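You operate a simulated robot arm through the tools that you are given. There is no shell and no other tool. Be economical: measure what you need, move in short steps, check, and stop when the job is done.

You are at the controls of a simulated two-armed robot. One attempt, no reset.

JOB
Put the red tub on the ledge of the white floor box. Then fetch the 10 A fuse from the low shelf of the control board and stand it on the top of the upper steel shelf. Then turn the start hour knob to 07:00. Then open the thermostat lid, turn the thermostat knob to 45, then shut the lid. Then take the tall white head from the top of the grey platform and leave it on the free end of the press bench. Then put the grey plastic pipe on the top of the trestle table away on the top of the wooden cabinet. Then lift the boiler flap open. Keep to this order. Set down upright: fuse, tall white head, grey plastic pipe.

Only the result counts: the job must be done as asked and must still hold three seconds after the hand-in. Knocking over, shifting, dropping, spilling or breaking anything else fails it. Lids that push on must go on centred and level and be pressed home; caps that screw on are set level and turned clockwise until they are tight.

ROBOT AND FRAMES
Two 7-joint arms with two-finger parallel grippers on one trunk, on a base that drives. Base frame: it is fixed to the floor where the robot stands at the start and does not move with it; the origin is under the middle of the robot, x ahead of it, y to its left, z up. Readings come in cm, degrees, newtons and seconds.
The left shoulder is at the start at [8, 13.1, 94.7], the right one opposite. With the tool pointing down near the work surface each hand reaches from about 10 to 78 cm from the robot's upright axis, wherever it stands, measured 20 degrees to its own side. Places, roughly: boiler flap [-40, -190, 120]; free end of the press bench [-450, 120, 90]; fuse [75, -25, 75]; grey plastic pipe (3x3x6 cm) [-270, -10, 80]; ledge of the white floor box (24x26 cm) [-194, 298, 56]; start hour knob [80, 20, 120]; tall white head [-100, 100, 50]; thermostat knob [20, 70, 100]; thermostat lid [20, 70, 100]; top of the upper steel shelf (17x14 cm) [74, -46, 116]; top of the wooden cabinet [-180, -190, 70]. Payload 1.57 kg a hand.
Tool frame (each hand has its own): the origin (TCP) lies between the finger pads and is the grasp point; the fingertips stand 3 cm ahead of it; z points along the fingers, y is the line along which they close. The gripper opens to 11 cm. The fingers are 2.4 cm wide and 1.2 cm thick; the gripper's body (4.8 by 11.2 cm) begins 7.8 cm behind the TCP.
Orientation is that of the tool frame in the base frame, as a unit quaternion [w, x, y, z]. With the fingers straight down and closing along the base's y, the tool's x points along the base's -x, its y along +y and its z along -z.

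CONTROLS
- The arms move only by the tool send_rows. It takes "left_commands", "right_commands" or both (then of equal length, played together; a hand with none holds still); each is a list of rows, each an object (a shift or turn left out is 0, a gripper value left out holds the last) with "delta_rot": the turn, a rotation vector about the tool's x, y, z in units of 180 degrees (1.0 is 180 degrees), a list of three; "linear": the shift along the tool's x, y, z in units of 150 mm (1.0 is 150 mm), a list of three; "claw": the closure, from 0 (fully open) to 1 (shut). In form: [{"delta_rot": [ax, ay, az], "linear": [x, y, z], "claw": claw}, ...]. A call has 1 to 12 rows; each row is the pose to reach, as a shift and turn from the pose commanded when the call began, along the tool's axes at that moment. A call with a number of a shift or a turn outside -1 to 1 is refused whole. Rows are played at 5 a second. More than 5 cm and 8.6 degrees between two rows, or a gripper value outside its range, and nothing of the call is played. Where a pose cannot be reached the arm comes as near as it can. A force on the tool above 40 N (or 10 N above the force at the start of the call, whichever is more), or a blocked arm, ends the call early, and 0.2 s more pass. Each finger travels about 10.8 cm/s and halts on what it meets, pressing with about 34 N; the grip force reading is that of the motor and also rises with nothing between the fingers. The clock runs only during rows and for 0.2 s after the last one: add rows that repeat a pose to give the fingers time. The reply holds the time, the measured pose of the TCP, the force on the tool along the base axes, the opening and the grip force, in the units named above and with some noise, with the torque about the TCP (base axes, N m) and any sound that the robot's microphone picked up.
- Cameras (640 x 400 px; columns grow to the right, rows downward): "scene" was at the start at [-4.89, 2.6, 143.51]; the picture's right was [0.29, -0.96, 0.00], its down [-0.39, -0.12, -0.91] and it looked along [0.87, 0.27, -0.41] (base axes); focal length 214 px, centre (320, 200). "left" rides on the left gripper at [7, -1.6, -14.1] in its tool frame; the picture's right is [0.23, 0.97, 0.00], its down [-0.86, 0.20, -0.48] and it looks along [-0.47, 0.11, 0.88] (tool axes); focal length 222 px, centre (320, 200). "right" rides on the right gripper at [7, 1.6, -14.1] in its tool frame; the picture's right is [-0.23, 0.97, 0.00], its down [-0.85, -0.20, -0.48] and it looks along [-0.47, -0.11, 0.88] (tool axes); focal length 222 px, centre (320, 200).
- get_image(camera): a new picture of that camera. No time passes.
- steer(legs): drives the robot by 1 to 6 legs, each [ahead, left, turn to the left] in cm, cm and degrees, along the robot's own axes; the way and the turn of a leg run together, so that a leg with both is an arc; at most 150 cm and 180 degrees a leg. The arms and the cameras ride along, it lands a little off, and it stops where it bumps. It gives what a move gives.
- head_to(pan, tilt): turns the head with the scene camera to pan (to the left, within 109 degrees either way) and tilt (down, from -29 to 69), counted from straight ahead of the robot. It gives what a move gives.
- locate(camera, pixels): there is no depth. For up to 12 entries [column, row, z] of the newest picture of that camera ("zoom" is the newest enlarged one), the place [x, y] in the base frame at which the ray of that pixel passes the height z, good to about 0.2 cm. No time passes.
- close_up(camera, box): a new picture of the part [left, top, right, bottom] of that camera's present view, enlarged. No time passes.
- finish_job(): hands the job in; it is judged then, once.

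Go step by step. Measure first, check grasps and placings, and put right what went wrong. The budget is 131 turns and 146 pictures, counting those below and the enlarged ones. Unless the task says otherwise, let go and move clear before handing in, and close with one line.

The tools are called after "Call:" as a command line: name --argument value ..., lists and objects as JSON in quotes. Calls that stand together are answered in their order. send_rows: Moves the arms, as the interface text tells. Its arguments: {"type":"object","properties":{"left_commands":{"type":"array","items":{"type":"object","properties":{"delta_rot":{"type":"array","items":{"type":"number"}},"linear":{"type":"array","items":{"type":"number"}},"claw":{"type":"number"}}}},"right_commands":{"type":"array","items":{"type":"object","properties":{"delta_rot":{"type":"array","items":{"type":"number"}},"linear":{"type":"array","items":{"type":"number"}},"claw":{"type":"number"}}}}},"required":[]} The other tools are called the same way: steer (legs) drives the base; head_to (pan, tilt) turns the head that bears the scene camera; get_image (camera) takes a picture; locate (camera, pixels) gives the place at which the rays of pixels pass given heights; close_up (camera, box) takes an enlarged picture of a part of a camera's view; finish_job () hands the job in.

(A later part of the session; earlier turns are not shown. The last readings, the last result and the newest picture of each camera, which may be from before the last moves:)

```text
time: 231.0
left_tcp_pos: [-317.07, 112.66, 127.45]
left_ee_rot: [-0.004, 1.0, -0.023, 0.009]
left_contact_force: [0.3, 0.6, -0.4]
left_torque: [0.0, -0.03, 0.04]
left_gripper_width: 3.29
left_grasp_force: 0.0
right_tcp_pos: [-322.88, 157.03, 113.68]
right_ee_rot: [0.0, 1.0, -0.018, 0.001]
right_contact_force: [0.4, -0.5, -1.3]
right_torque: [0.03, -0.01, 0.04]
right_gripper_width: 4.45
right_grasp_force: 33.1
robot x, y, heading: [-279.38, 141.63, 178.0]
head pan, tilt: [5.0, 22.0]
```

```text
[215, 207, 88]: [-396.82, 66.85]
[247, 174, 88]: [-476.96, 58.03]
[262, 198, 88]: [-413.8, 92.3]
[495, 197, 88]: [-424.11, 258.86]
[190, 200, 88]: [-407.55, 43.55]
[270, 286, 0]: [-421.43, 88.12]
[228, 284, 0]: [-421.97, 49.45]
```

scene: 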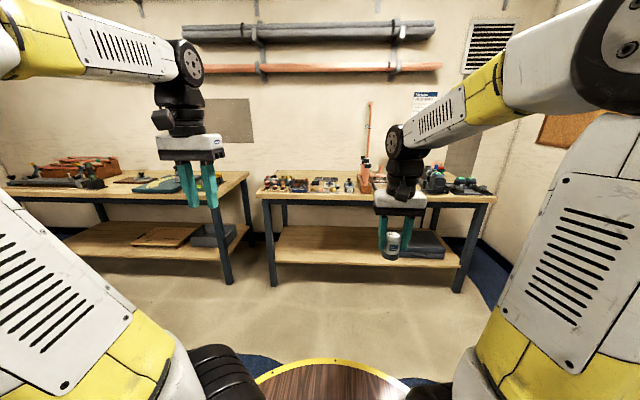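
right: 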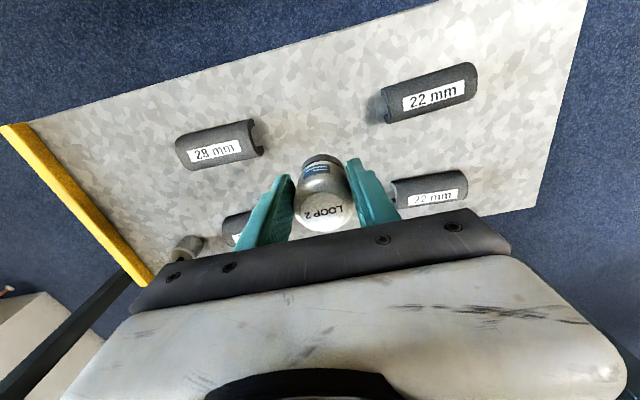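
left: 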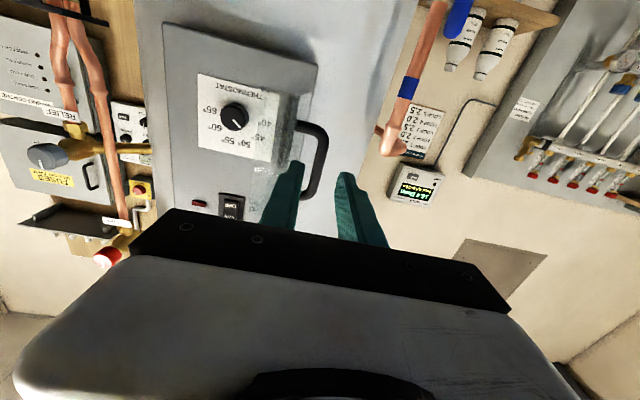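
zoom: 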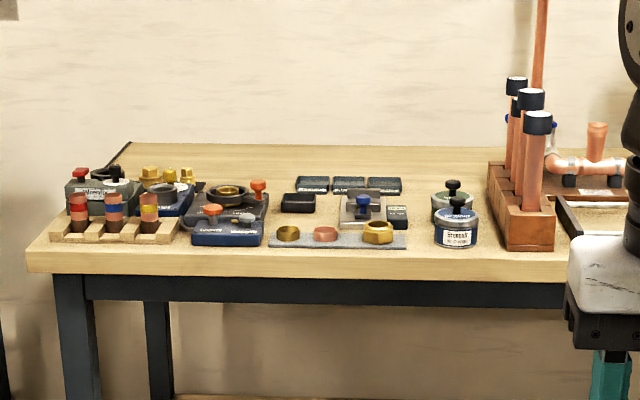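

The right bench (y 92–259) is the press bench near (−450, 120), but its left part looks busy. I'll drive closer and look down on it.

Call:
steer --legs '[[52, 4, 2]]'

Call:
head_to --pan -5 --tilt 32

Call:
get_image --camera "scene"

Call:
get_image --camera "right"

```text
time: 234.0
left_tcp_pos: [-368.1, 108.92, 127.47]
left_ee_rot: [-0.004, 1.0, -0.009, 0.008]
left_contact_force: [0.7, 0.6, 0.8]
left_torque: [-0.02, -0.01, -0.01]
left_gripper_width: 3.29
left_grasp_force: 0.1
right_tcp_pos: [-375.2, 152.95, 113.82]
right_ee_rot: [-0.001, 1.0, -0.004, 0.0]
right_contact_force: [-0.6, 0.9, -1.3]
right_torque: [0.0, -0.01, -0.01]
right_gripper_width: 4.46
right_grasp_force: 34.8
robot x, y, heading: [-331.63, 138.89, 179.5]
head pan, tilt: [5.0, 22.0]
```

```text
time: 234.7
left_tcp_pos: [-368.11, 108.91, 127.44]
left_ee_rot: [-0.004, 1.0, -0.009, 0.009]
left_contact_force: [-1.1, 0.2, 0.0]
left_torque: [0.02, -0.01, -0.02]
left_gripper_width: 3.28
left_grasp_force: 0.0
right_tcp_pos: [-374.99, 152.95, 113.88]
right_ee_rot: [-0.001, 1.0, -0.004, 0.001]
right_contact_force: [1.1, 0.4, -1.0]
right_torque: [0.0, -0.03, 0.01]
right_gripper_width: 4.42
right_grasp_force: 34.5
robot x, y, heading: [-331.0, 138.87, 179.4]
head pan, tilt: [-5.0, 32.0]
```

```text
29 pictures are left
```

scene: 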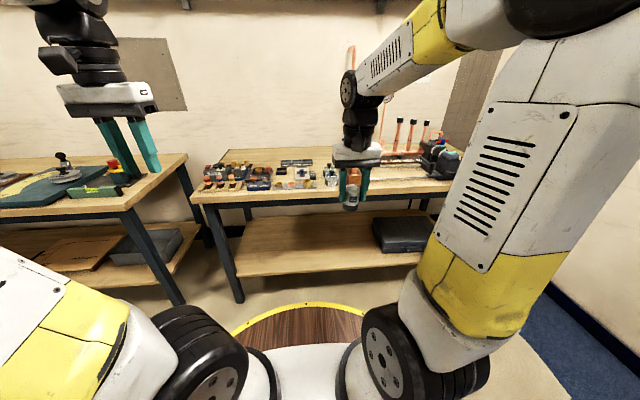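

```text
28 pictures are left
```

right: 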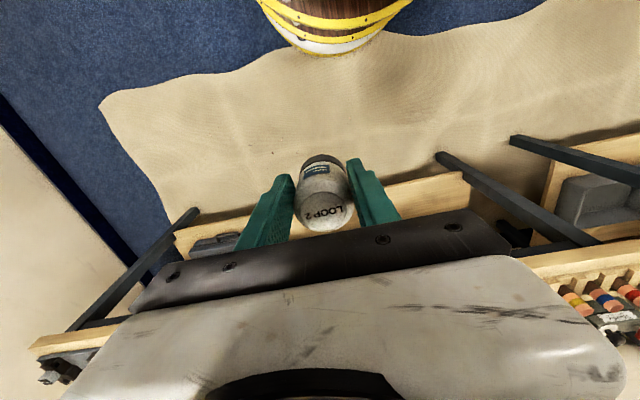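

Call:
close_up --camera "scene" --box '[185, 115, 465, 205]'

Call:
locate --camera "zoom" --pixels '[[14, 220, 88], [60, 150, 88], [180, 190, 88], [345, 185, 88], [270, 120, 88], [210, 160, 88], [480, 165, 88], [420, 175, 88], [560, 195, 88]]'

```text
2.29 times, centred on (325, 160) of scene
```

zoom: 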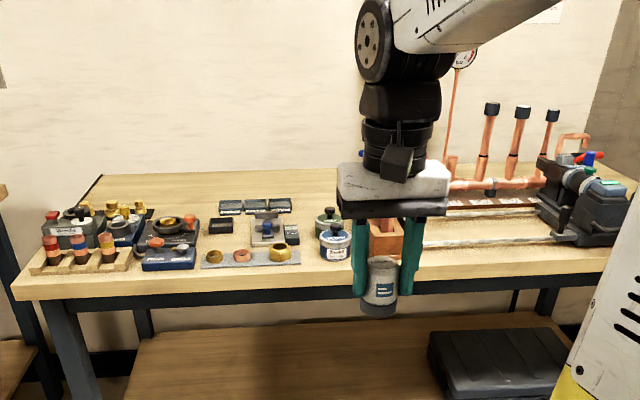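

```text
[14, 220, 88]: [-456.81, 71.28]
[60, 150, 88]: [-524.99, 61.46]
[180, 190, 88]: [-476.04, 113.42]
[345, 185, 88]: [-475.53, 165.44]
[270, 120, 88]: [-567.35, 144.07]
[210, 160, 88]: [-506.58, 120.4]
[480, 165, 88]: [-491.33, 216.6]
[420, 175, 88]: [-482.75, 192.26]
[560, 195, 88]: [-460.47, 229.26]
```

Call:
locate --camera "zoom" --pixels '[[14, 283, 88], [14, 283, 90], [100, 177, 88], [200, 188, 88], [160, 212, 88], [240, 212, 88], [320, 190, 88], [340, 265, 88], [310, 275, 88], [360, 300, 90], [80, 272, 88], [130, 215, 88]]'

Call:
head_to --pan 20 --tilt 32

Call:
get_image --camera "scene"

```text
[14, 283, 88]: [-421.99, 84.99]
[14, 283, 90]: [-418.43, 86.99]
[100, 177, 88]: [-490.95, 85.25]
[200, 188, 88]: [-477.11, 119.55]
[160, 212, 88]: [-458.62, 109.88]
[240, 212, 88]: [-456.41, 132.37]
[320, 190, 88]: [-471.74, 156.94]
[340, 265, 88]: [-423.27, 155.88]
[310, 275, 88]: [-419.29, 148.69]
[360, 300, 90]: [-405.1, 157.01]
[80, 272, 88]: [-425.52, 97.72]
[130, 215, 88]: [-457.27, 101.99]
```

```text
time: 235.6
left_tcp_pos: [-368.18, 108.87, 127.41]
left_ee_rot: [-0.003, 1.0, -0.009, 0.009]
left_contact_force: [0.0, -0.5, -0.8]
left_torque: [0.0, 0.03, -0.02]
left_gripper_width: 3.29
left_grasp_force: 0.2
right_tcp_pos: [-375.2, 153.02, 113.82]
right_ee_rot: [-0.001, 1.0, -0.004, 0.001]
right_contact_force: [0.5, -0.2, -1.1]
right_torque: [0.0, -0.01, 0.0]
right_gripper_width: 4.45
right_grasp_force: 33.9
robot x, y, heading: [-331.21, 138.85, 179.8]
head pan, tilt: [20.0, 32.0]
```

```text
26 pictures are left
```

scene: 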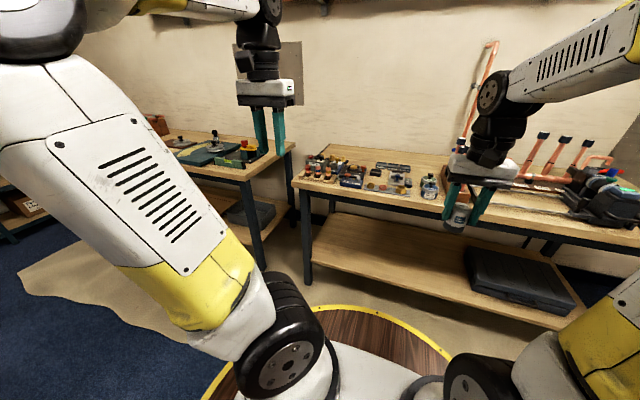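

The bench top spans x −420…−485, y 86…259. The clutter sits at its front, and behind it (x≈−470) there's open top. I'll drive closer and view it from above with the hand camera.

Call:
steer --legs '[[48, 16, 0]]'

Call:
send_rows --right_commands '[{"linear": [-0.25, 0, -0.15]}, {"linear": [-0.5, 0, -0.3]}, {"linear": [-0.5, 0, -0.5]}, {"linear": [-0.5, 0, -0.6]}]'

Call:
get_image --camera "right"

Call:
head_to --pan 0 --tilt 40

Call:
get_image --camera "scene"

```text
time: 238.6
left_tcp_pos: [-416.68, 93.41, 127.54]
left_ee_rot: [-0.004, 1.0, -0.012, 0.009]
left_contact_force: [-0.7, -0.2, -0.5]
left_torque: [0.01, -0.01, -0.03]
left_gripper_width: 3.31
left_grasp_force: 0.0
right_tcp_pos: [-423.33, 137.58, 113.78]
right_ee_rot: [-0.001, 1.0, -0.007, 0.0]
right_contact_force: [-0.2, -0.1, -0.2]
right_torque: [0.01, -0.04, 0.0]
right_gripper_width: 4.43
right_grasp_force: 34.3
robot x, y, heading: [-379.71, 122.75, 179.1]
head pan, tilt: [20.0, 32.0]
```

```text
time: 239.6
left_tcp_pos: [-416.58, 93.35, 127.56]
left_ee_rot: [-0.004, 1.0, -0.012, 0.009]
left_contact_force: [-0.2, -0.8, 0.2]
left_torque: [-0.01, -0.03, 0.01]
left_gripper_width: 3.33
left_grasp_force: 0.0
right_tcp_pos: [-430.86, 137.69, 122.9]
right_ee_rot: [-0.001, 1.0, -0.008, 0.001]
right_contact_force: [-0.1, 0.3, -1.3]
right_torque: [0.0, 0.0, -0.01]
right_gripper_width: 4.42
right_grasp_force: 34.6
robot x, y, heading: [-379.34, 123.23, 179.1]
head pan, tilt: [20.0, 32.0]
```

```text
25 pictures are left
```

right: 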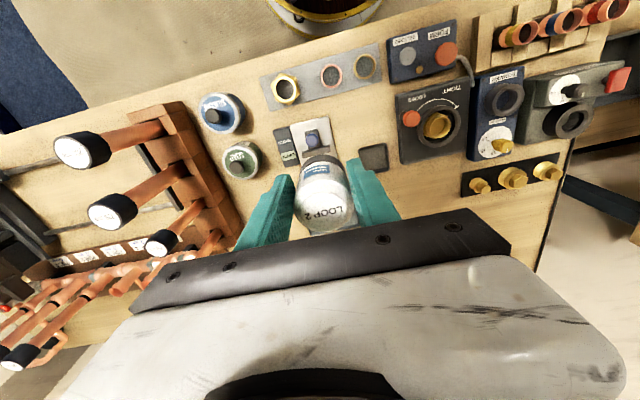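

```text
time: 240.4
left_tcp_pos: [-416.52, 93.4, 127.52]
left_ee_rot: [-0.004, 1.0, -0.012, 0.009]
left_contact_force: [-0.6, 0.0, -0.9]
left_torque: [-0.01, -0.03, -0.01]
left_gripper_width: 3.29
left_grasp_force: 0.1
right_tcp_pos: [-430.92, 137.71, 122.81]
right_ee_rot: [0.0, 1.0, -0.009, 0.001]
right_contact_force: [-0.2, -0.2, -1.5]
right_torque: [-0.02, -0.01, 0.0]
right_gripper_width: 4.42
right_grasp_force: 34.1
robot x, y, heading: [-379.8, 123.08, 179.2]
head pan, tilt: [0.0, 40.0]
```

```text
24 pictures are left
```

scene: 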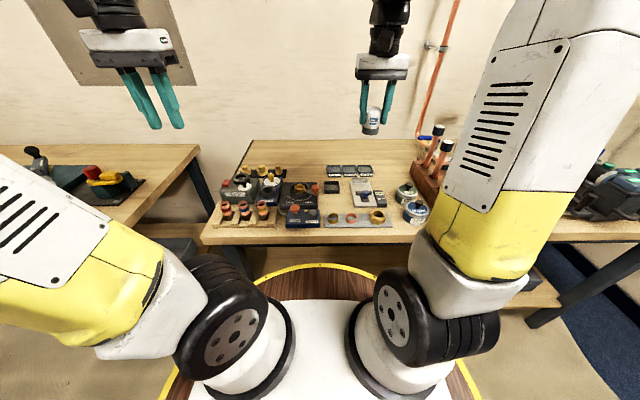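

The scene view shows open bench top at (250–400, 145–160) behind the clutter. I'll locate its limits.

Call:
locate --camera "scene" --pixels '[[310, 142, 89], [310, 155, 89], [310, 165, 89], [352, 165, 91], [352, 178, 89], [285, 168, 91], [320, 185, 91], [312, 176, 89], [205, 240, 89], [388, 163, 89], [395, 180, 89]]'

Call:
close_up --camera "scene" --box '[220, 125, 440, 235]'

```text
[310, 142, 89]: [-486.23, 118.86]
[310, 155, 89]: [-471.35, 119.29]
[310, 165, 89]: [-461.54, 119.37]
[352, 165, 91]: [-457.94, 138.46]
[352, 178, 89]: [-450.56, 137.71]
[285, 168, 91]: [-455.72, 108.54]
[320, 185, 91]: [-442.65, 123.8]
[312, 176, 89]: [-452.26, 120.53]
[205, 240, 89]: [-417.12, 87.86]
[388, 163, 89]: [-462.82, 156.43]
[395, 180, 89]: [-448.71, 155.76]
```

```text
2.91 times, centred on (330, 180) of scene
```

zoom: 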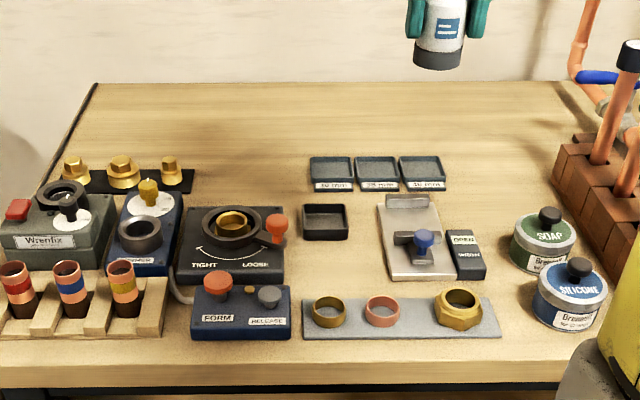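

There's a clear spot at about (−462, 119), between the brass fittings and the three trays. I'll edge the robot forward and bring the head over it.

Call:
steer --legs '[[7.5, 8, 0]]'

Call:
send_rows --right_commands '[{"linear": [-0.25, 0.08, 0]}, {"linear": [-0.5, 0.16, 0]}, {"linear": [-0.75, 0.25, 0]}, {"linear": [-0.82, 0.333, 0]}]'

Call:
send_rows --right_commands '[{"linear": [-0.25, 0.08, 0.08]}, {"linear": [-0.5, 0.16, 0.2]}, {"linear": [-0.75, 0.25, 0.4]}, {"linear": [-0.82, 0.333, 0.6]}, {"linear": [-0.82, 0.333, 0.7]}, {"linear": [-0.82, 0.333, 0.7]}]'

Call:
close_up --camera "scene" --box '[220, 105, 440, 235]'

```text
time: 241.6
left_tcp_pos: [-424.41, 85.42, 127.42]
left_ee_rot: [-0.004, 1.0, -0.011, 0.009]
left_contact_force: [0.7, 0.7, -0.5]
left_torque: [-0.01, 0.02, 0.0]
left_gripper_width: 3.3
left_grasp_force: 0.0
right_tcp_pos: [-438.65, 129.61, 122.85]
right_ee_rot: [0.0, 1.0, -0.007, 0.001]
right_contact_force: [0.1, 0.0, -1.0]
right_torque: [-0.01, 0.0, -0.02]
right_gripper_width: 4.46
right_grasp_force: 34.0
robot x, y, heading: [-387.55, 114.91, 179.3]
head pan, tilt: [0.0, 40.0]
```

```text
time: 242.6
left_tcp_pos: [-424.42, 85.43, 127.43]
left_ee_rot: [-0.005, 1.0, -0.011, 0.009]
left_contact_force: [1.0, -0.3, 1.4]
left_torque: [0.0, 0.02, -0.03]
left_gripper_width: 3.28
left_grasp_force: 0.1
right_tcp_pos: [-451.07, 124.88, 122.76]
right_ee_rot: [0.0, 1.0, -0.007, 0.001]
right_contact_force: [0.4, 0.3, -0.9]
right_torque: [-0.03, -0.02, 0.0]
right_gripper_width: 4.47
right_grasp_force: 33.8
robot x, y, heading: [-387.75, 115.12, 178.9]
head pan, tilt: [0.0, 40.0]
```

```text
time: 244.0
left_tcp_pos: [-424.37, 85.34, 127.37]
left_ee_rot: [-0.004, 1.0, -0.011, 0.009]
left_contact_force: [0.2, -0.1, 0.0]
left_torque: [0.0, 0.0, 0.0]
left_gripper_width: 3.29
left_grasp_force: 0.1
right_tcp_pos: [-463.33, 119.91, 112.36]
right_ee_rot: [0.0, 1.0, -0.007, 0.001]
right_contact_force: [-0.2, 0.5, -0.9]
right_torque: [0.01, -0.01, -0.04]
right_gripper_width: 4.42
right_grasp_force: 33.7
right hand out of reach, approached as far as the arm can: row 3, 4
robot x, y, heading: [-387.51, 115.1, 179.0]
head pan, tilt: [0.0, 40.0]
```

```text
2.91 times, centred on (330, 170) of scene
```

zoom: 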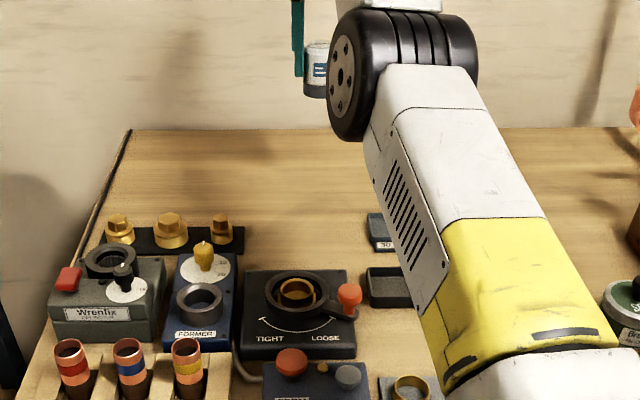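

The head hangs over the free spot. I'll lower it in stages.

Call:
send_rows --right_commands '[{"linear": [0, 0, 0.2]}, {"linear": [0, 0, 0.4]}, {"linear": [0, 0, 0.6]}, {"linear": [0, 0, 0.8]}, {"linear": [0, 0, 0.93]}, {"linear": [0, 0, 0.93]}]'

Call:
get_image --camera "right"

Call:
close_up --camera "scene" --box '[240, 120, 400, 220]'

```text
time: 245.4
left_tcp_pos: [-424.28, 85.31, 127.42]
left_ee_rot: [-0.004, 1.0, -0.011, 0.008]
left_contact_force: [0.4, 0.8, -0.1]
left_torque: [0.0, -0.02, 0.03]
left_gripper_width: 3.28
left_grasp_force: 0.0
right_tcp_pos: [-466.97, 119.4, 99.09]
right_ee_rot: [-0.001, 1.0, -0.007, 0.002]
right_contact_force: [-0.9, 0.2, -2.1]
right_torque: [-0.03, -0.03, 0.02]
right_gripper_width: 4.45
right_grasp_force: 33.8
right hand out of reach, approached as far as the arm can: row 1, 2, 3, 4, 5, 6
robot x, y, heading: [-387.4, 114.89, 179.3]
head pan, tilt: [0.0, 40.0]
```

```text
21 pictures are left
```

right: 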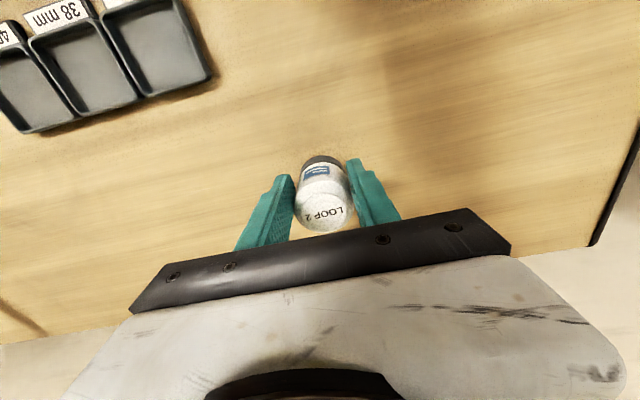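

```text
4.00 times, centred on (320, 170) of scene
```

zoom: 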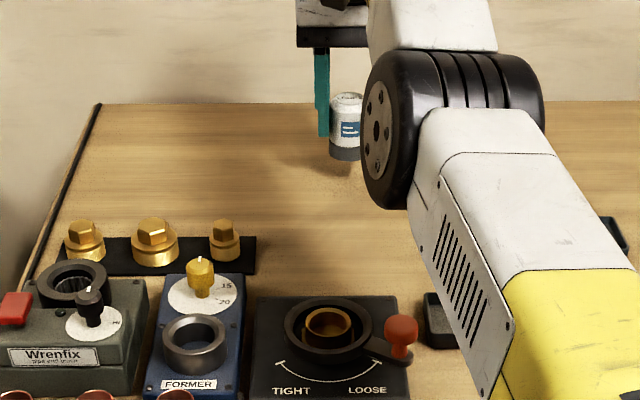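

The hand drifted to x=−467, near its reach limit. I'll bring it back 5 cm while lowering near the top.

Call:
send_rows --right_commands '[{"linear": [0.1, 0, 0.05]}, {"linear": [0.2, 0, 0.1]}, {"linear": [0.3, 0, 0.15]}, {"linear": [0.33, 0, 0.23]}, {"linear": [0.33, 0, 0.23]}]'

Call:
send_rows --right_commands '[{"linear": [0, 0, 0.03]}, {"linear": [0, 0, 0.05]}, {"linear": [0, 0, 0.07]}, {"linear": [0, 0, 0.085]}, {"linear": [0, 0, 0.1]}, {"linear": [0, 0, 0.1]}]'

Call:
close_up --camera "scene" --box '[240, 120, 400, 220]'

```text
time: 246.6
left_tcp_pos: [-424.4, 85.42, 127.5]
left_ee_rot: [-0.004, 1.0, -0.011, 0.008]
left_contact_force: [0.6, 0.3, 0.0]
left_torque: [0.05, 0.0, -0.01]
left_gripper_width: 3.27
left_grasp_force: 0.0
right_tcp_pos: [-467.24, 118.3, 96.43]
right_ee_rot: [-0.001, 1.0, -0.006, 0.002]
right_contact_force: [0.2, -0.7, -1.2]
right_torque: [0.02, -0.05, 0.0]
right_gripper_width: 4.41
right_grasp_force: 33.7
right hand out of reach, approached as far as the arm can: row 1, 2, 3, 4, 5
robot x, y, heading: [-387.82, 114.73, 179.4]
head pan, tilt: [0.0, 40.0]
```

```text
time: 248.0
left_tcp_pos: [-424.3, 85.41, 127.47]
left_ee_rot: [-0.004, 1.0, -0.011, 0.008]
left_contact_force: [0.5, 0.1, 0.8]
left_torque: [0.01, -0.02, -0.03]
left_gripper_width: 3.3
left_grasp_force: 0.1
right_tcp_pos: [-467.65, 118.32, 95.4]
right_ee_rot: [0.0, 1.0, -0.007, -0.001]
right_contact_force: [0.5, -0.9, 34.7]
right_torque: [-0.06, 0.49, -0.03]
right_gripper_width: 4.44
right_grasp_force: 34.0
right hand out of reach, approached as far as the arm can: row 4, 5, 6
robot x, y, heading: [-387.5, 115.18, 179.0]
head pan, tilt: [0.0, 40.0]
```

```text
4.00 times, centred on (320, 170) of scene
```

zoom: 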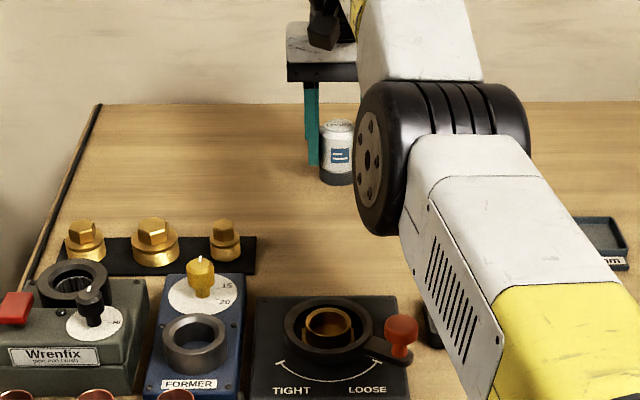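

The head is down on the bench top (35 N at TCP 95.4). I'll ease, open, and lift off.

Call:
send_rows --right_commands '[{"linear": [0, 0, -0.015]}, {"linear": [0, 0, -0.015], "claw": 0.5}, {"linear": [0, 0, -0.015], "claw": 0.42}, {"linear": [0, 0, -0.015]}, {"linear": [0, 0, -0.1]}, {"linear": [0, 0, -0.3]}, {"linear": [0, 0, -0.55]}, {"linear": [0, 0, -0.8]}, {"linear": [0, 0, -1.0]}]'

Call:
get_image --camera "right"

```text
time: 250.0
left_tcp_pos: [-424.32, 85.4, 127.41]
left_ee_rot: [-0.005, 1.0, -0.011, 0.009]
left_contact_force: [-0.1, 0.1, 0.7]
left_torque: [0.08, 0.0, -0.02]
left_gripper_width: 3.29
left_grasp_force: 0.0
right_tcp_pos: [-464.46, 119.05, 109.02]
right_ee_rot: [-0.001, 1.0, -0.007, 0.001]
right_contact_force: [-0.6, -0.1, 0.1]
right_torque: [-0.02, -0.04, -0.02]
right_gripper_width: 6.39
right_grasp_force: 0.1
right hand out of reach, approached as far as the arm can: row 6, 7, 8, 9
robot x, y, heading: [-387.48, 115.24, 179.1]
head pan, tilt: [0.0, 40.0]
```

```text
18 pictures are left
```

right: 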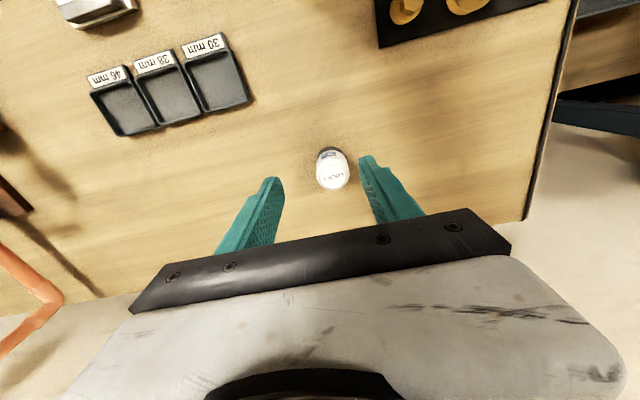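

The white head stands upright on the free spot. I'll fold the right hand in and drive back round to the trestle table.

Call:
send_rows --right_commands '[{"linear": [0.2, 0, -0.2]}, {"linear": [0.45, 0, -0.35]}, {"linear": [0.7, 0, -0.5]}, {"linear": [0.95, 0, -0.6]}]'

Call:
send_rows --right_commands '[{"linear": [0.3, 0, 0]}, {"linear": [0.6, 0, 0]}, {"linear": [0.9, 0, -0.1]}]'

Call:
steer --legs '[[-20, 0, 1], [0, -28, 0], [-145, 0, 0], [0, 110, 0], [-18, 48, 0]]'

Call:
head_to --pan -8 --tilt 40

Call:
get_image --camera "scene"

```text
time: 251.0
left_tcp_pos: [-424.38, 85.38, 127.44]
left_ee_rot: [-0.005, 1.0, -0.012, 0.009]
left_contact_force: [0.3, 0.2, 0.0]
left_torque: [0.03, 0.04, 0.02]
left_gripper_width: 3.31
left_grasp_force: 0.1
right_tcp_pos: [-459.36, 117.85, 119.61]
right_ee_rot: [0.005, 1.0, -0.008, -0.002]
right_contact_force: [0.2, -1.6, -2.2]
right_torque: [0.16, 0.02, -0.02]
right_gripper_width: 6.39
right_grasp_force: 0.1
right hand out of reach, approached as far as the arm can: row 1, 2, 3, 4
robot x, y, heading: [-387.44, 115.21, 179.2]
head pan, tilt: [0.0, 40.0]
```

```text
time: 251.8
left_tcp_pos: [-424.31, 85.21, 127.45]
left_ee_rot: [-0.004, 1.0, -0.012, 0.009]
left_contact_force: [-0.9, -0.2, 0.3]
left_torque: [0.02, -0.06, 0.0]
left_gripper_width: 3.29
left_grasp_force: 0.1
right_tcp_pos: [-446.16, 117.54, 121.1]
right_ee_rot: [0.0, 1.0, -0.007, 0.0]
right_contact_force: [0.6, 0.4, -0.5]
right_torque: [0.03, -0.06, -0.02]
right_gripper_width: 6.38
right_grasp_force: 0.0
robot x, y, heading: [-387.39, 114.87, 179.2]
head pan, tilt: [0.0, 40.0]
```

```text
time: 269.6
left_tcp_pos: [-243.66, -47.49, 127.34]
left_ee_rot: [-0.004, 1.0, -0.006, 0.009]
left_contact_force: [0.3, -0.4, 0.6]
left_torque: [-0.02, -0.01, 0.03]
left_gripper_width: 3.3
left_grasp_force: 0.0
right_tcp_pos: [-265.77, -15.51, 121.08]
right_ee_rot: [-0.001, 1.0, -0.003, 0.001]
right_contact_force: [0.3, 0.1, 0.2]
right_torque: [0.03, 0.02, -0.04]
right_gripper_width: 6.36
right_grasp_force: 0.0
robot x, y, heading: [-206.69, -17.38, 180.0]
head pan, tilt: [0.0, 40.0]
```

```text
time: 270.3
left_tcp_pos: [-243.67, -47.45, 127.43]
left_ee_rot: [-0.004, 1.0, -0.005, 0.009]
left_contact_force: [-0.1, -0.4, 0.0]
left_torque: [0.0, 0.03, -0.03]
left_gripper_width: 3.31
left_grasp_force: 0.0
right_tcp_pos: [-265.8, -15.64, 120.99]
right_ee_rot: [-0.001, 1.0, -0.002, 0.001]
right_contact_force: [-0.2, -0.2, -0.8]
right_torque: [0.01, -0.01, 0.02]
right_gripper_width: 6.39
right_grasp_force: 0.0
robot x, y, heading: [-207.03, -17.21, 179.9]
head pan, tilt: [-8.0, 40.0]
```

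```text
17 pictures are left
```

scene: 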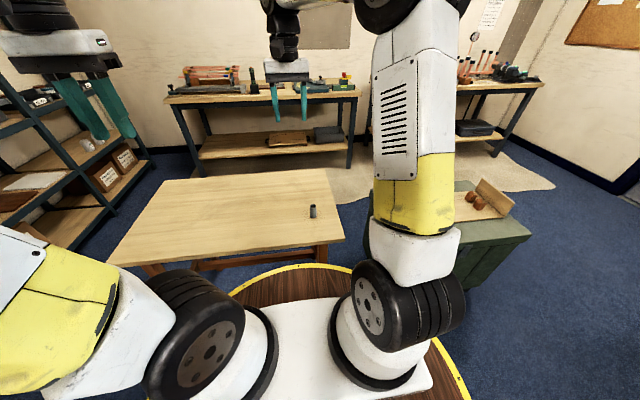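

The small grey pipe stands at (313,211) on the trestle table. I'll view it from the right hand and locate it.

Call:
get_image --camera "right"

Call:
locate --camera "scene" --pixels '[[313, 218, 78], [313, 218, 76], [313, 206, 84], [313, 206, 82]]'

Call:
close_up --camera "scene" --box '[290, 190, 340, 230]'

```text
16 pictures are left
```

right: 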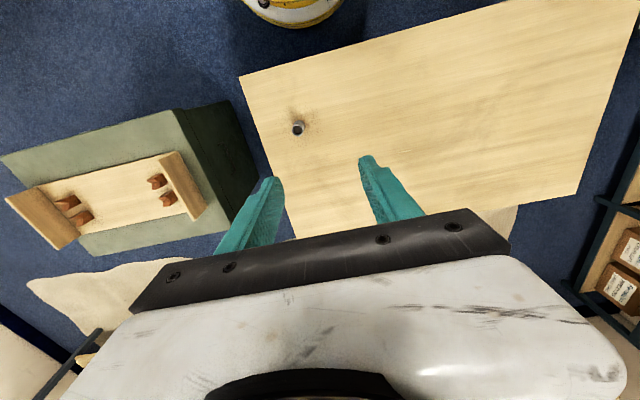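

```text
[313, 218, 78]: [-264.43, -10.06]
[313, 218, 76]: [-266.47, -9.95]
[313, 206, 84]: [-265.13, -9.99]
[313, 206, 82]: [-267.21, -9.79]
```

```text
10.00 times, centred on (315, 210) of scene
```

zoom: 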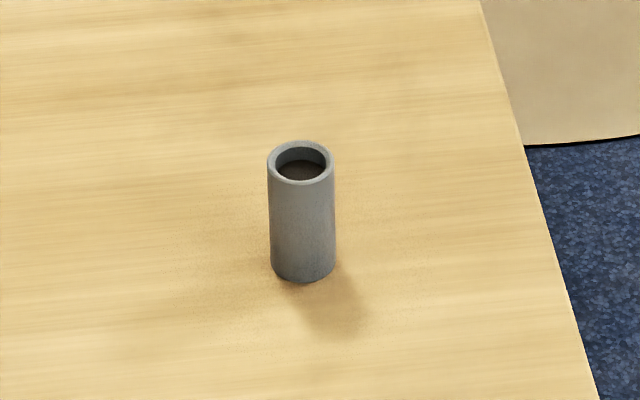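

Call:
locate --camera "right" --pixels '[[298, 127, 80], [298, 127, 82], [298, 127, 84], [298, 127, 86]]'

Call:
locate --camera "scene" --pixels '[[313, 206.3, 80], [313, 206.3, 82], [313, 206.3, 84], [313, 206.3, 86], [313.3, 216.5, 78], [313.3, 216.5, 80]]'

```text
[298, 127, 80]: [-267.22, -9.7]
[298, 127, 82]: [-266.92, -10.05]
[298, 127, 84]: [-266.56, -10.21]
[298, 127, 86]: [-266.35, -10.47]
```

```text
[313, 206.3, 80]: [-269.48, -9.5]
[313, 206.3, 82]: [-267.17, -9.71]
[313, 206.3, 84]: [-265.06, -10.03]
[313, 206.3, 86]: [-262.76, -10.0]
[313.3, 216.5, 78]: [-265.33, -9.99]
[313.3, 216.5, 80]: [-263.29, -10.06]
```

The pipe stands at (−266.9, −10), from z≈76.3 to 82.3. I'll move over it and down to just above.

Call:
send_rows --right_commands '[{"linear": [-0.04, -0.19, 0.2]}, {"linear": [-0.073, -0.373, 0.45]}, {"linear": [-0.073, -0.373, 0.75]}, {"linear": [-0.073, -0.373, 1.0]}]'

Call:
send_rows --right_commands '[{"linear": [0, 0, 0.3]}, {"linear": [0, 0, 0.6]}, {"linear": [0, 0, 0.9]}, {"linear": [0, 0, 1.0]}, {"linear": [0, 0, 1.0]}]'

Call:
get_image --camera "right"

Call:
locate --camera "right" --pixels '[[322, 160, 82.3], [322, 150, 82.3], [322, 170, 82.3]]'

```text
time: 271.3
left_tcp_pos: [-243.57, -47.47, 127.35]
left_ee_rot: [-0.004, 1.0, -0.007, 0.009]
left_contact_force: [0.2, -0.2, 0.7]
left_torque: [-0.01, 0.02, 0.01]
left_gripper_width: 3.29
left_grasp_force: 0.0
right_tcp_pos: [-266.79, -9.93, 106.1]
right_ee_rot: [0.0, 1.0, -0.002, 0.0]
right_contact_force: [0.3, 0.0, -0.4]
right_torque: [0.0, -0.01, -0.02]
right_gripper_width: 6.36
right_grasp_force: 0.1
robot x, y, heading: [-206.78, -17.27, 179.9]
head pan, tilt: [-8.0, 40.0]
```

```text
time: 272.5
left_tcp_pos: [-243.62, -47.6, 127.47]
left_ee_rot: [-0.005, 1.0, -0.007, 0.009]
left_contact_force: [-0.2, 0.0, 0.3]
left_torque: [0.0, 0.01, -0.02]
left_gripper_width: 3.3
left_grasp_force: 0.1
right_tcp_pos: [-266.78, -9.86, 91.06]
right_ee_rot: [-0.001, 1.0, -0.003, 0.001]
right_contact_force: [0.8, 0.9, -0.7]
right_torque: [0.0, -0.01, 0.04]
right_gripper_width: 6.38
right_grasp_force: 0.1
robot x, y, heading: [-206.86, -17.28, 180.1]
head pan, tilt: [-8.0, 40.0]
```

```text
14 pictures are left
```

right: 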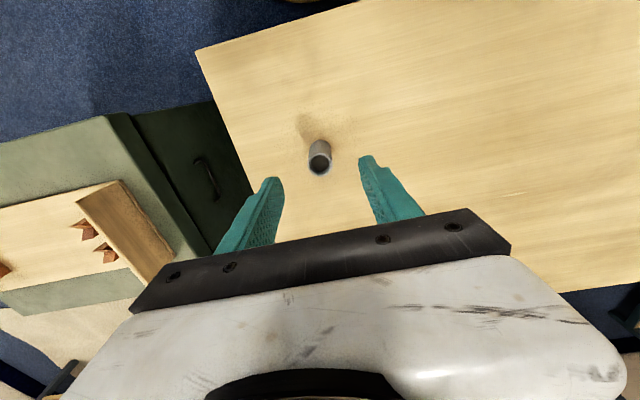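

```text
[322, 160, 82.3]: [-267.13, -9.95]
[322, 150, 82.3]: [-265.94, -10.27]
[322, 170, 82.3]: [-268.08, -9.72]
```

The pipe top (320,163) is exactly under the fingers. I'll descend, grip and lift.

Call:
send_rows --right_commands '[{"linear": [-0.02, 0, 0.25]}, {"linear": [-0.02, 0, 0.5]}, {"linear": [-0.02, 0, 0.66]}, {"linear": [-0.02, 0, 0.74]}, {"linear": [-0.02, 0, 0.74]}, {"linear": [-0.02, 0, 0.74], "claw": 0.65}, {"linear": [-0.02, 0, 0.74], "claw": 0.95}, {"linear": [-0.02, 0, 0.74]}, {"linear": [-0.02, 0, 0.74]}]'

Call:
send_rows --right_commands '[{"linear": [0, 0, -0.1]}, {"linear": [0, 0, -0.3]}, {"linear": [0, 0, -0.6]}, {"linear": [0, 0, -0.9]}, {"linear": [0, 0, -1.0]}]'

Call:
send_rows --right_commands '[{"linear": [0.25, 0, -0.2]}, {"linear": [0.5, 0, -0.4]}, {"linear": [0.75, 0, -0.6]}, {"linear": [0.95, 0, -0.8]}, {"linear": [0.95, 0, -1.0]}]'

Call:
head_to --pan 75 --tilt 25

Call:
get_image --camera "scene"

```text
time: 274.5
left_tcp_pos: [-243.68, -47.37, 127.51]
left_ee_rot: [-0.004, 1.0, -0.007, 0.008]
left_contact_force: [0.4, -0.2, 0.2]
left_torque: [0.02, -0.04, 0.02]
left_gripper_width: 3.29
left_grasp_force: 0.1
right_tcp_pos: [-267.08, -9.83, 79.94]
right_ee_rot: [0.0, 1.0, -0.002, 0.001]
right_contact_force: [0.6, 1.1, 0.2]
right_torque: [-0.02, 0.0, -0.01]
right_gripper_width: 2.68
right_grasp_force: 33.9
robot x, y, heading: [-207.16, -17.34, 180.0]
head pan, tilt: [-8.0, 40.0]
```

```text
time: 275.7
left_tcp_pos: [-243.65, -47.48, 127.49]
left_ee_rot: [-0.005, 1.0, -0.006, 0.009]
left_contact_force: [0.2, -1.3, 0.1]
left_torque: [0.0, -0.03, 0.0]
left_gripper_width: 3.33
left_grasp_force: 0.0
right_tcp_pos: [-267.02, -9.94, 95.04]
right_ee_rot: [-0.001, 1.0, -0.002, 0.001]
right_contact_force: [-0.2, -0.6, -1.4]
right_torque: [-0.02, -0.02, -0.01]
right_gripper_width: 2.69
right_grasp_force: 34.0
robot x, y, heading: [-206.95, -17.37, 179.8]
head pan, tilt: [-8.0, 40.0]
```

```text
time: 276.9
left_tcp_pos: [-243.66, -47.35, 127.51]
left_ee_rot: [-0.004, 1.0, -0.005, 0.009]
left_contact_force: [-0.8, -0.5, 0.3]
left_torque: [-0.02, -0.05, 0.02]
left_gripper_width: 3.31
left_grasp_force: 0.0
right_tcp_pos: [-252.89, -9.9, 109.96]
right_ee_rot: [-0.001, 1.0, -0.002, 0.0]
right_contact_force: [0.1, -1.3, 0.1]
right_torque: [0.0, -0.01, 0.0]
right_gripper_width: 2.67
right_grasp_force: 34.1
robot x, y, heading: [-206.98, -17.49, 179.7]
head pan, tilt: [-8.0, 40.0]
```

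```text
time: 278.5
left_tcp_pos: [-243.69, -47.46, 127.49]
left_ee_rot: [-0.004, 1.0, -0.007, 0.009]
left_contact_force: [-0.9, 0.2, 0.7]
left_torque: [0.0, 0.0, -0.01]
left_gripper_width: 3.32
left_grasp_force: 0.1
right_tcp_pos: [-252.97, -10.02, 109.95]
right_ee_rot: [-0.001, 1.0, -0.002, 0.001]
right_contact_force: [-0.1, -0.4, -1.0]
right_torque: [0.01, 0.0, -0.01]
right_gripper_width: 2.62
right_grasp_force: 34.4
robot x, y, heading: [-207.23, -17.21, 179.9]
head pan, tilt: [75.0, 25.0]
```

```text
13 pictures are left
```

scene: 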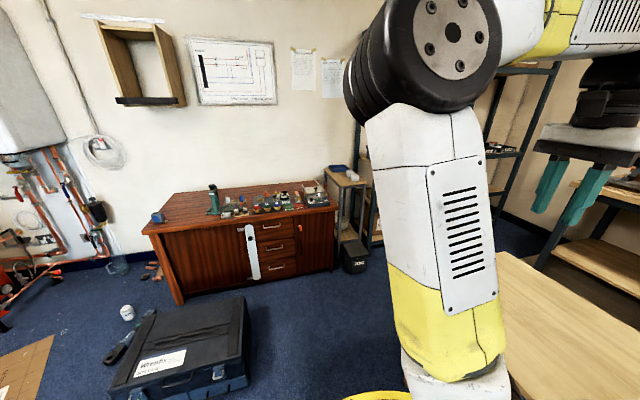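

The pipe is held (2.68 cm). The cabinet is in view with clutter along its middle, and the black case stands on the floor before it. I'll locate these.

Call:
close_up --camera "scene" --box '[135, 170, 345, 260]'

Call:
locate --camera "scene" --pixels '[[145, 233, 70], [337, 205, 70], [175, 192, 70], [325, 181, 70], [245, 218, 70], [190, 210, 70], [250, 366, 0], [245, 300, 20], [110, 390, 20], [158, 310, 20], [125, 318, 0], [345, 270, 0]]'

```text
3.05 times, centred on (240, 215) of scene
```

zoom: 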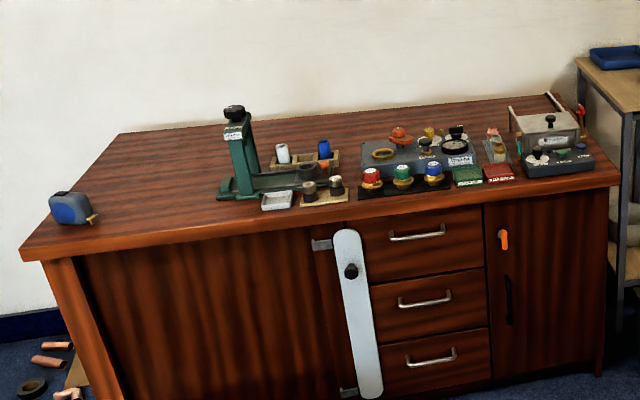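

```text
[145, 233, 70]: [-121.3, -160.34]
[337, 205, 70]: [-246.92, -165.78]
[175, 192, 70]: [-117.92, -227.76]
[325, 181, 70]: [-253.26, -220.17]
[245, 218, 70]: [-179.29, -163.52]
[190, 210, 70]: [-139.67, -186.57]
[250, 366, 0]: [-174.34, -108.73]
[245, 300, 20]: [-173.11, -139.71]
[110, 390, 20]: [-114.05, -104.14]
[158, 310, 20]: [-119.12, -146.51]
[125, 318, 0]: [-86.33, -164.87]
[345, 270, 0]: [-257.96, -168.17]
```

The free part of the cabinet top is its left end, near (−150, −175), and the case blocks the floor before it. I'll stand just west of the case at about (−210, −124). First I'll check which spot is free.

Call:
locate --camera "scene" --pixels '[[184.3, 211.7, 70], [197.4, 218.3, 70], [205.6, 214, 70], [212, 217, 70], [222, 216.6, 70], [170, 218, 70], [192, 222, 70]]'

Call:
steer --legs '[[3, 60, 0], [0, 45, 0], [0, 0, 150]]'

Call:
head_to --pan -12 --tilt 40

Call:
get_image --camera "scene"

```text
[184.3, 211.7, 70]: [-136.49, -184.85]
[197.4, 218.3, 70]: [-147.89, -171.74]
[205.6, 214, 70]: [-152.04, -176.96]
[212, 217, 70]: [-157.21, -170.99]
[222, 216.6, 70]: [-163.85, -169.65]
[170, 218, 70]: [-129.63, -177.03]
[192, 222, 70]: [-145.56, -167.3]
```

```text
time: 290.3
left_tcp_pos: [-162.45, -117.03, 127.52]
left_ee_rot: [-0.01, 0.28, 0.96, -0.002]
left_contact_force: [0.3, -0.3, -0.2]
left_torque: [-0.01, -0.02, 0.0]
left_gripper_width: 3.29
left_grasp_force: 0.1
right_tcp_pos: [-174.44, -153.66, 109.81]
right_ee_rot: [-0.001, 0.277, 0.961, -0.001]
right_contact_force: [-0.4, 0.1, -0.2]
right_torque: [0.02, 0.02, 0.0]
right_gripper_width: 2.55
right_grasp_force: 33.8
robot x, y, heading: [-209.63, -123.39, -32.3]
head pan, tilt: [75.0, 25.0]
```

```text
time: 291.9
left_tcp_pos: [-162.56, -116.95, 127.44]
left_ee_rot: [-0.01, 0.281, 0.96, -0.002]
left_contact_force: [-0.4, 0.2, -0.1]
left_torque: [0.03, 0.02, -0.01]
left_gripper_width: 3.3
left_grasp_force: 0.1
right_tcp_pos: [-174.44, -153.83, 109.82]
right_ee_rot: [0.0, 0.276, 0.961, 0.0]
right_contact_force: [0.3, 0.1, 0.4]
right_torque: [-0.01, 0.02, 0.05]
right_gripper_width: 2.52
right_grasp_force: 33.6
robot x, y, heading: [-209.48, -123.29, -32.1]
head pan, tilt: [-12.0, 40.0]
```

```text
11 pictures are left
```

scene: 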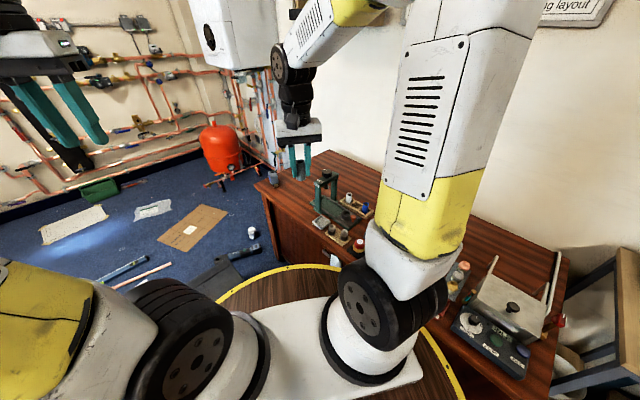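

I'm parked clear of the case. I'll turn left 20° so the right shoulder comes nearer, then carry the pipe over the free front-left part at (−148, −169).

Call:
steer --legs '[[0, 0, 20]]'

Call:
send_rows --right_commands '[{"linear": [-0.2, -0.2, 0]}, {"linear": [-0.4, -0.4, 0]}, {"linear": [-0.6, -0.6, 0]}, {"linear": [-0.79, -0.82, 0]}]'

Call:
send_rows --right_commands '[{"linear": [-0.2, -0.2, 0]}, {"linear": [-0.4, -0.4, 0]}, {"linear": [-0.6, -0.6, 0]}, {"linear": [-0.79, -0.82, 0]}, {"linear": [-0.79, -0.82, 0.15]}, {"linear": [-0.79, -0.82, 0.4]}, {"linear": [-0.79, -0.82, 0.4]}]'

Call:
get_image --camera "right"

```text
time: 293.4
left_tcp_pos: [-167.52, -101.49, 127.46]
left_ee_rot: [-0.009, 0.111, 0.994, -0.003]
left_contact_force: [-0.5, 0.1, -0.9]
left_torque: [0.02, 0.01, 0.05]
left_gripper_width: 3.28
left_grasp_force: 0.0
right_tcp_pos: [-166.07, -139.97, 109.88]
right_ee_rot: [-0.001, 0.106, 0.994, 0.0]
right_contact_force: [0.0, 0.2, 0.0]
right_torque: [-0.03, 0.01, -0.02]
right_gripper_width: 2.54
right_grasp_force: 34.2
robot x, y, heading: [-209.14, -123.19, -12.2]
head pan, tilt: [-12.0, 40.0]
```

```text
time: 294.4
left_tcp_pos: [-167.39, -101.41, 127.54]
left_ee_rot: [-0.01, 0.111, 0.994, -0.003]
left_contact_force: [0.6, 0.3, -0.5]
left_torque: [-0.02, -0.04, 0.03]
left_gripper_width: 3.29
left_grasp_force: 0.1
right_tcp_pos: [-156.99, -154.66, 109.77]
right_ee_rot: [0.0, 0.106, 0.994, -0.001]
right_contact_force: [0.1, 0.4, -0.2]
right_torque: [-0.01, -0.02, -0.01]
right_gripper_width: 2.53
right_grasp_force: 33.9
robot x, y, heading: [-209.53, -122.94, -12.2]
head pan, tilt: [-12.0, 40.0]
```

```text
time: 296.0
left_tcp_pos: [-167.37, -101.42, 127.48]
left_ee_rot: [-0.01, 0.111, 0.994, -0.004]
left_contact_force: [0.9, -0.2, -0.8]
left_torque: [-0.02, -0.02, -0.02]
left_gripper_width: 3.29
left_grasp_force: 0.1
right_tcp_pos: [-147.98, -169.2, 103.84]
right_ee_rot: [-0.001, 0.106, 0.994, 0.0]
right_contact_force: [-0.2, -0.2, -0.7]
right_torque: [0.01, 0.0, 0.0]
right_gripper_width: 2.51
right_grasp_force: 33.8
robot x, y, heading: [-209.71, -122.83, -12.2]
head pan, tilt: [-12.0, 40.0]
```

```text
10 pictures are left
```

right: 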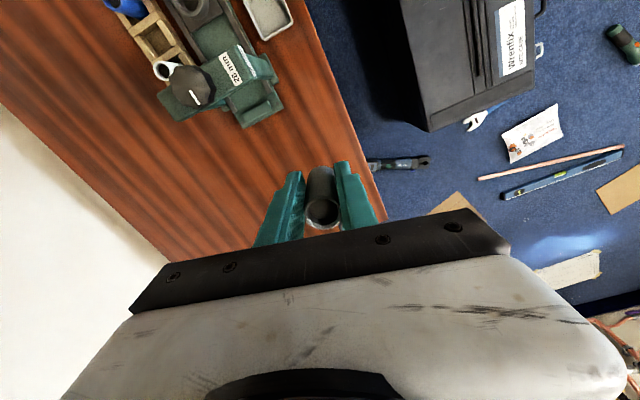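

The pipe hangs over the cabinet, left of the green tool. I'll check the front edge's position at z=70.

Call:
locate --camera "right" --pixels '[[355, 150, 70], [345, 110, 70], [283, 108, 70], [245, 125, 70], [384, 215, 70]]'

```text
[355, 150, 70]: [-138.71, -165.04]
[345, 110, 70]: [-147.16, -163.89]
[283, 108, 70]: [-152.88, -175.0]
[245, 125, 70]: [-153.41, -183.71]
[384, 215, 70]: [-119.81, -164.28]
```

The front edge is at y≈−164 and the tool's foot at (−153, −175). I'll shift slightly inward and lower.

Call:
send_rows --right_commands '[{"linear": [-0.1, -0.05, 0.2]}, {"linear": [-0.19, -0.096, 0.45]}, {"linear": [-0.19, -0.096, 0.7]}, {"linear": [-0.19, -0.096, 0.95]}]'

Call:
send_rows --right_commands '[{"linear": [0, 0, 0.25]}, {"linear": [0, 0, 0.5]}, {"linear": [0, 0, 0.7]}, {"linear": [0, 0, 0.8]}, {"linear": [0, 0, 0.8]}]'

Call:
send_rows --right_commands '[{"linear": [0, 0, 0.04]}, {"linear": [0, 0, 0.07]}, {"linear": [0, 0, 0.09]}, {"linear": [0, 0, 0.105]}, {"linear": [0, 0, 0.12]}, {"linear": [0, 0, 0.135]}, {"linear": [0, 0, 0.135]}]'

```text
time: 297.0
left_tcp_pos: [-167.35, -101.5, 127.54]
left_ee_rot: [-0.009, 0.111, 0.994, -0.003]
left_contact_force: [-0.4, 0.5, -0.9]
left_torque: [-0.02, -0.02, -0.04]
left_gripper_width: 3.3
left_grasp_force: 0.1
right_tcp_pos: [-145.42, -171.02, 89.8]
right_ee_rot: [0.0, 0.107, 0.994, 0.0]
right_contact_force: [-0.9, 0.0, -0.8]
right_torque: [-0.02, 0.0, -0.01]
right_gripper_width: 2.52
right_grasp_force: 34.3
robot x, y, heading: [-209.41, -123.09, -12.2]
head pan, tilt: [-12.0, 40.0]
```

```text
time: 298.2
left_tcp_pos: [-167.4, -101.49, 127.45]
left_ee_rot: [-0.01, 0.11, 0.994, -0.003]
left_contact_force: [0.3, 0.7, -0.5]
left_torque: [-0.02, 0.02, -0.01]
left_gripper_width: 3.29
left_grasp_force: 0.2
right_tcp_pos: [-145.77, -171.07, 77.35]
right_ee_rot: [-0.001, 0.106, 0.994, 0.0]
right_contact_force: [-0.6, 0.4, 0.3]
right_torque: [0.01, -0.03, 0.01]
right_gripper_width: 2.53
right_grasp_force: 33.7
robot x, y, heading: [-209.45, -123.24, -12.0]
head pan, tilt: [-12.0, 40.0]
```

```text
time: 299.8
left_tcp_pos: [-167.39, -101.4, 127.5]
left_ee_rot: [-0.009, 0.11, 0.994, -0.004]
left_contact_force: [0.8, 0.3, 0.5]
left_torque: [0.02, 0.02, -0.02]
left_gripper_width: 3.29
left_grasp_force: 0.1
right_tcp_pos: [-145.69, -171.16, 75.55]
right_ee_rot: [-0.001, 0.106, 0.994, -0.001]
right_contact_force: [-0.8, 0.9, -0.4]
right_torque: [0.01, -0.05, -0.05]
right_gripper_width: 2.55
right_grasp_force: 33.9
robot x, y, heading: [-209.49, -122.9, -12.3]
head pan, tilt: [-12.0, 40.0]
```

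No contact yet at 75.5. I'll continue slowly.

Call:
send_rows --right_commands '[{"linear": [0, 0, 0.02]}, {"linear": [0, 0, 0.04]}, {"linear": [0, 0, 0.06]}, {"linear": [0, 0, 0.08]}, {"linear": [0, 0, 0.1]}, {"linear": [0, 0, 0.115]}, {"linear": [0, 0, 0.13]}, {"linear": [0, 0, 0.145]}, {"linear": [0, 0, 0.16]}]'

```text
time: 301.8
left_tcp_pos: [-167.45, -101.44, 127.47]
left_ee_rot: [-0.01, 0.11, 0.994, -0.003]
left_contact_force: [0.7, -0.2, 0.5]
left_torque: [0.0, 0.01, -0.03]
left_gripper_width: 3.3
left_grasp_force: 0.0
right_tcp_pos: [-145.61, -171.12, 73.43]
right_ee_rot: [0.002, 0.106, 0.994, -0.001]
right_contact_force: [3.3, 0.9, 30.9]
right_torque: [0.1, -0.29, 0.02]
right_gripper_width: 2.51
right_grasp_force: 34.5
robot x, y, heading: [-209.36, -123.38, -12.2]
head pan, tilt: [-12.0, 40.0]
```

The pipe is seated (31 N at 73.4). I'll ease, open, lift off and check.

Call:
send_rows --right_commands '[{"linear": [0, 0, -0.018]}, {"linear": [0, 0, -0.018], "claw": 0.7}, {"linear": [0, 0, -0.018], "claw": 0.6}, {"linear": [0, 0, -0.018]}, {"linear": [0, 0, -0.1]}, {"linear": [0, 0, -0.3]}, {"linear": [0, 0, -0.55]}, {"linear": [0, 0, -0.8]}, {"linear": [0, 0, -1.0]}]'

Call:
get_image --camera "right"

```text
time: 303.8
left_tcp_pos: [-167.51, -101.47, 127.54]
left_ee_rot: [-0.009, 0.11, 0.994, -0.004]
left_contact_force: [0.2, -0.1, 0.3]
left_torque: [-0.02, 0.04, -0.02]
left_gripper_width: 3.29
left_grasp_force: 0.0
right_tcp_pos: [-145.46, -171.01, 88.16]
right_ee_rot: [-0.001, 0.106, 0.994, 0.0]
right_contact_force: [0.0, -0.2, -0.6]
right_torque: [0.0, 0.01, -0.02]
right_gripper_width: 4.41
right_grasp_force: 0.1
robot x, y, heading: [-209.53, -123.44, -12.4]
head pan, tilt: [-12.0, 40.0]
```

```text
9 pictures are left
```

right: 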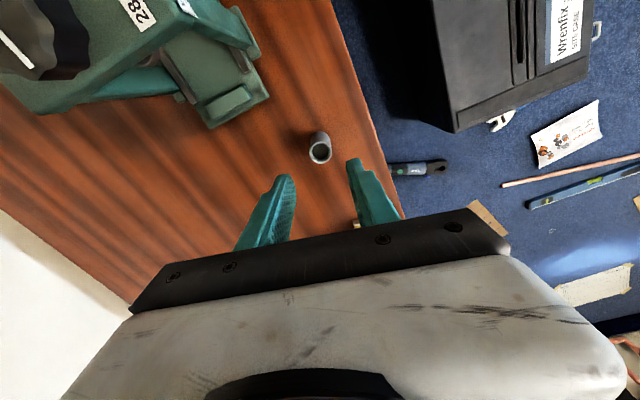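

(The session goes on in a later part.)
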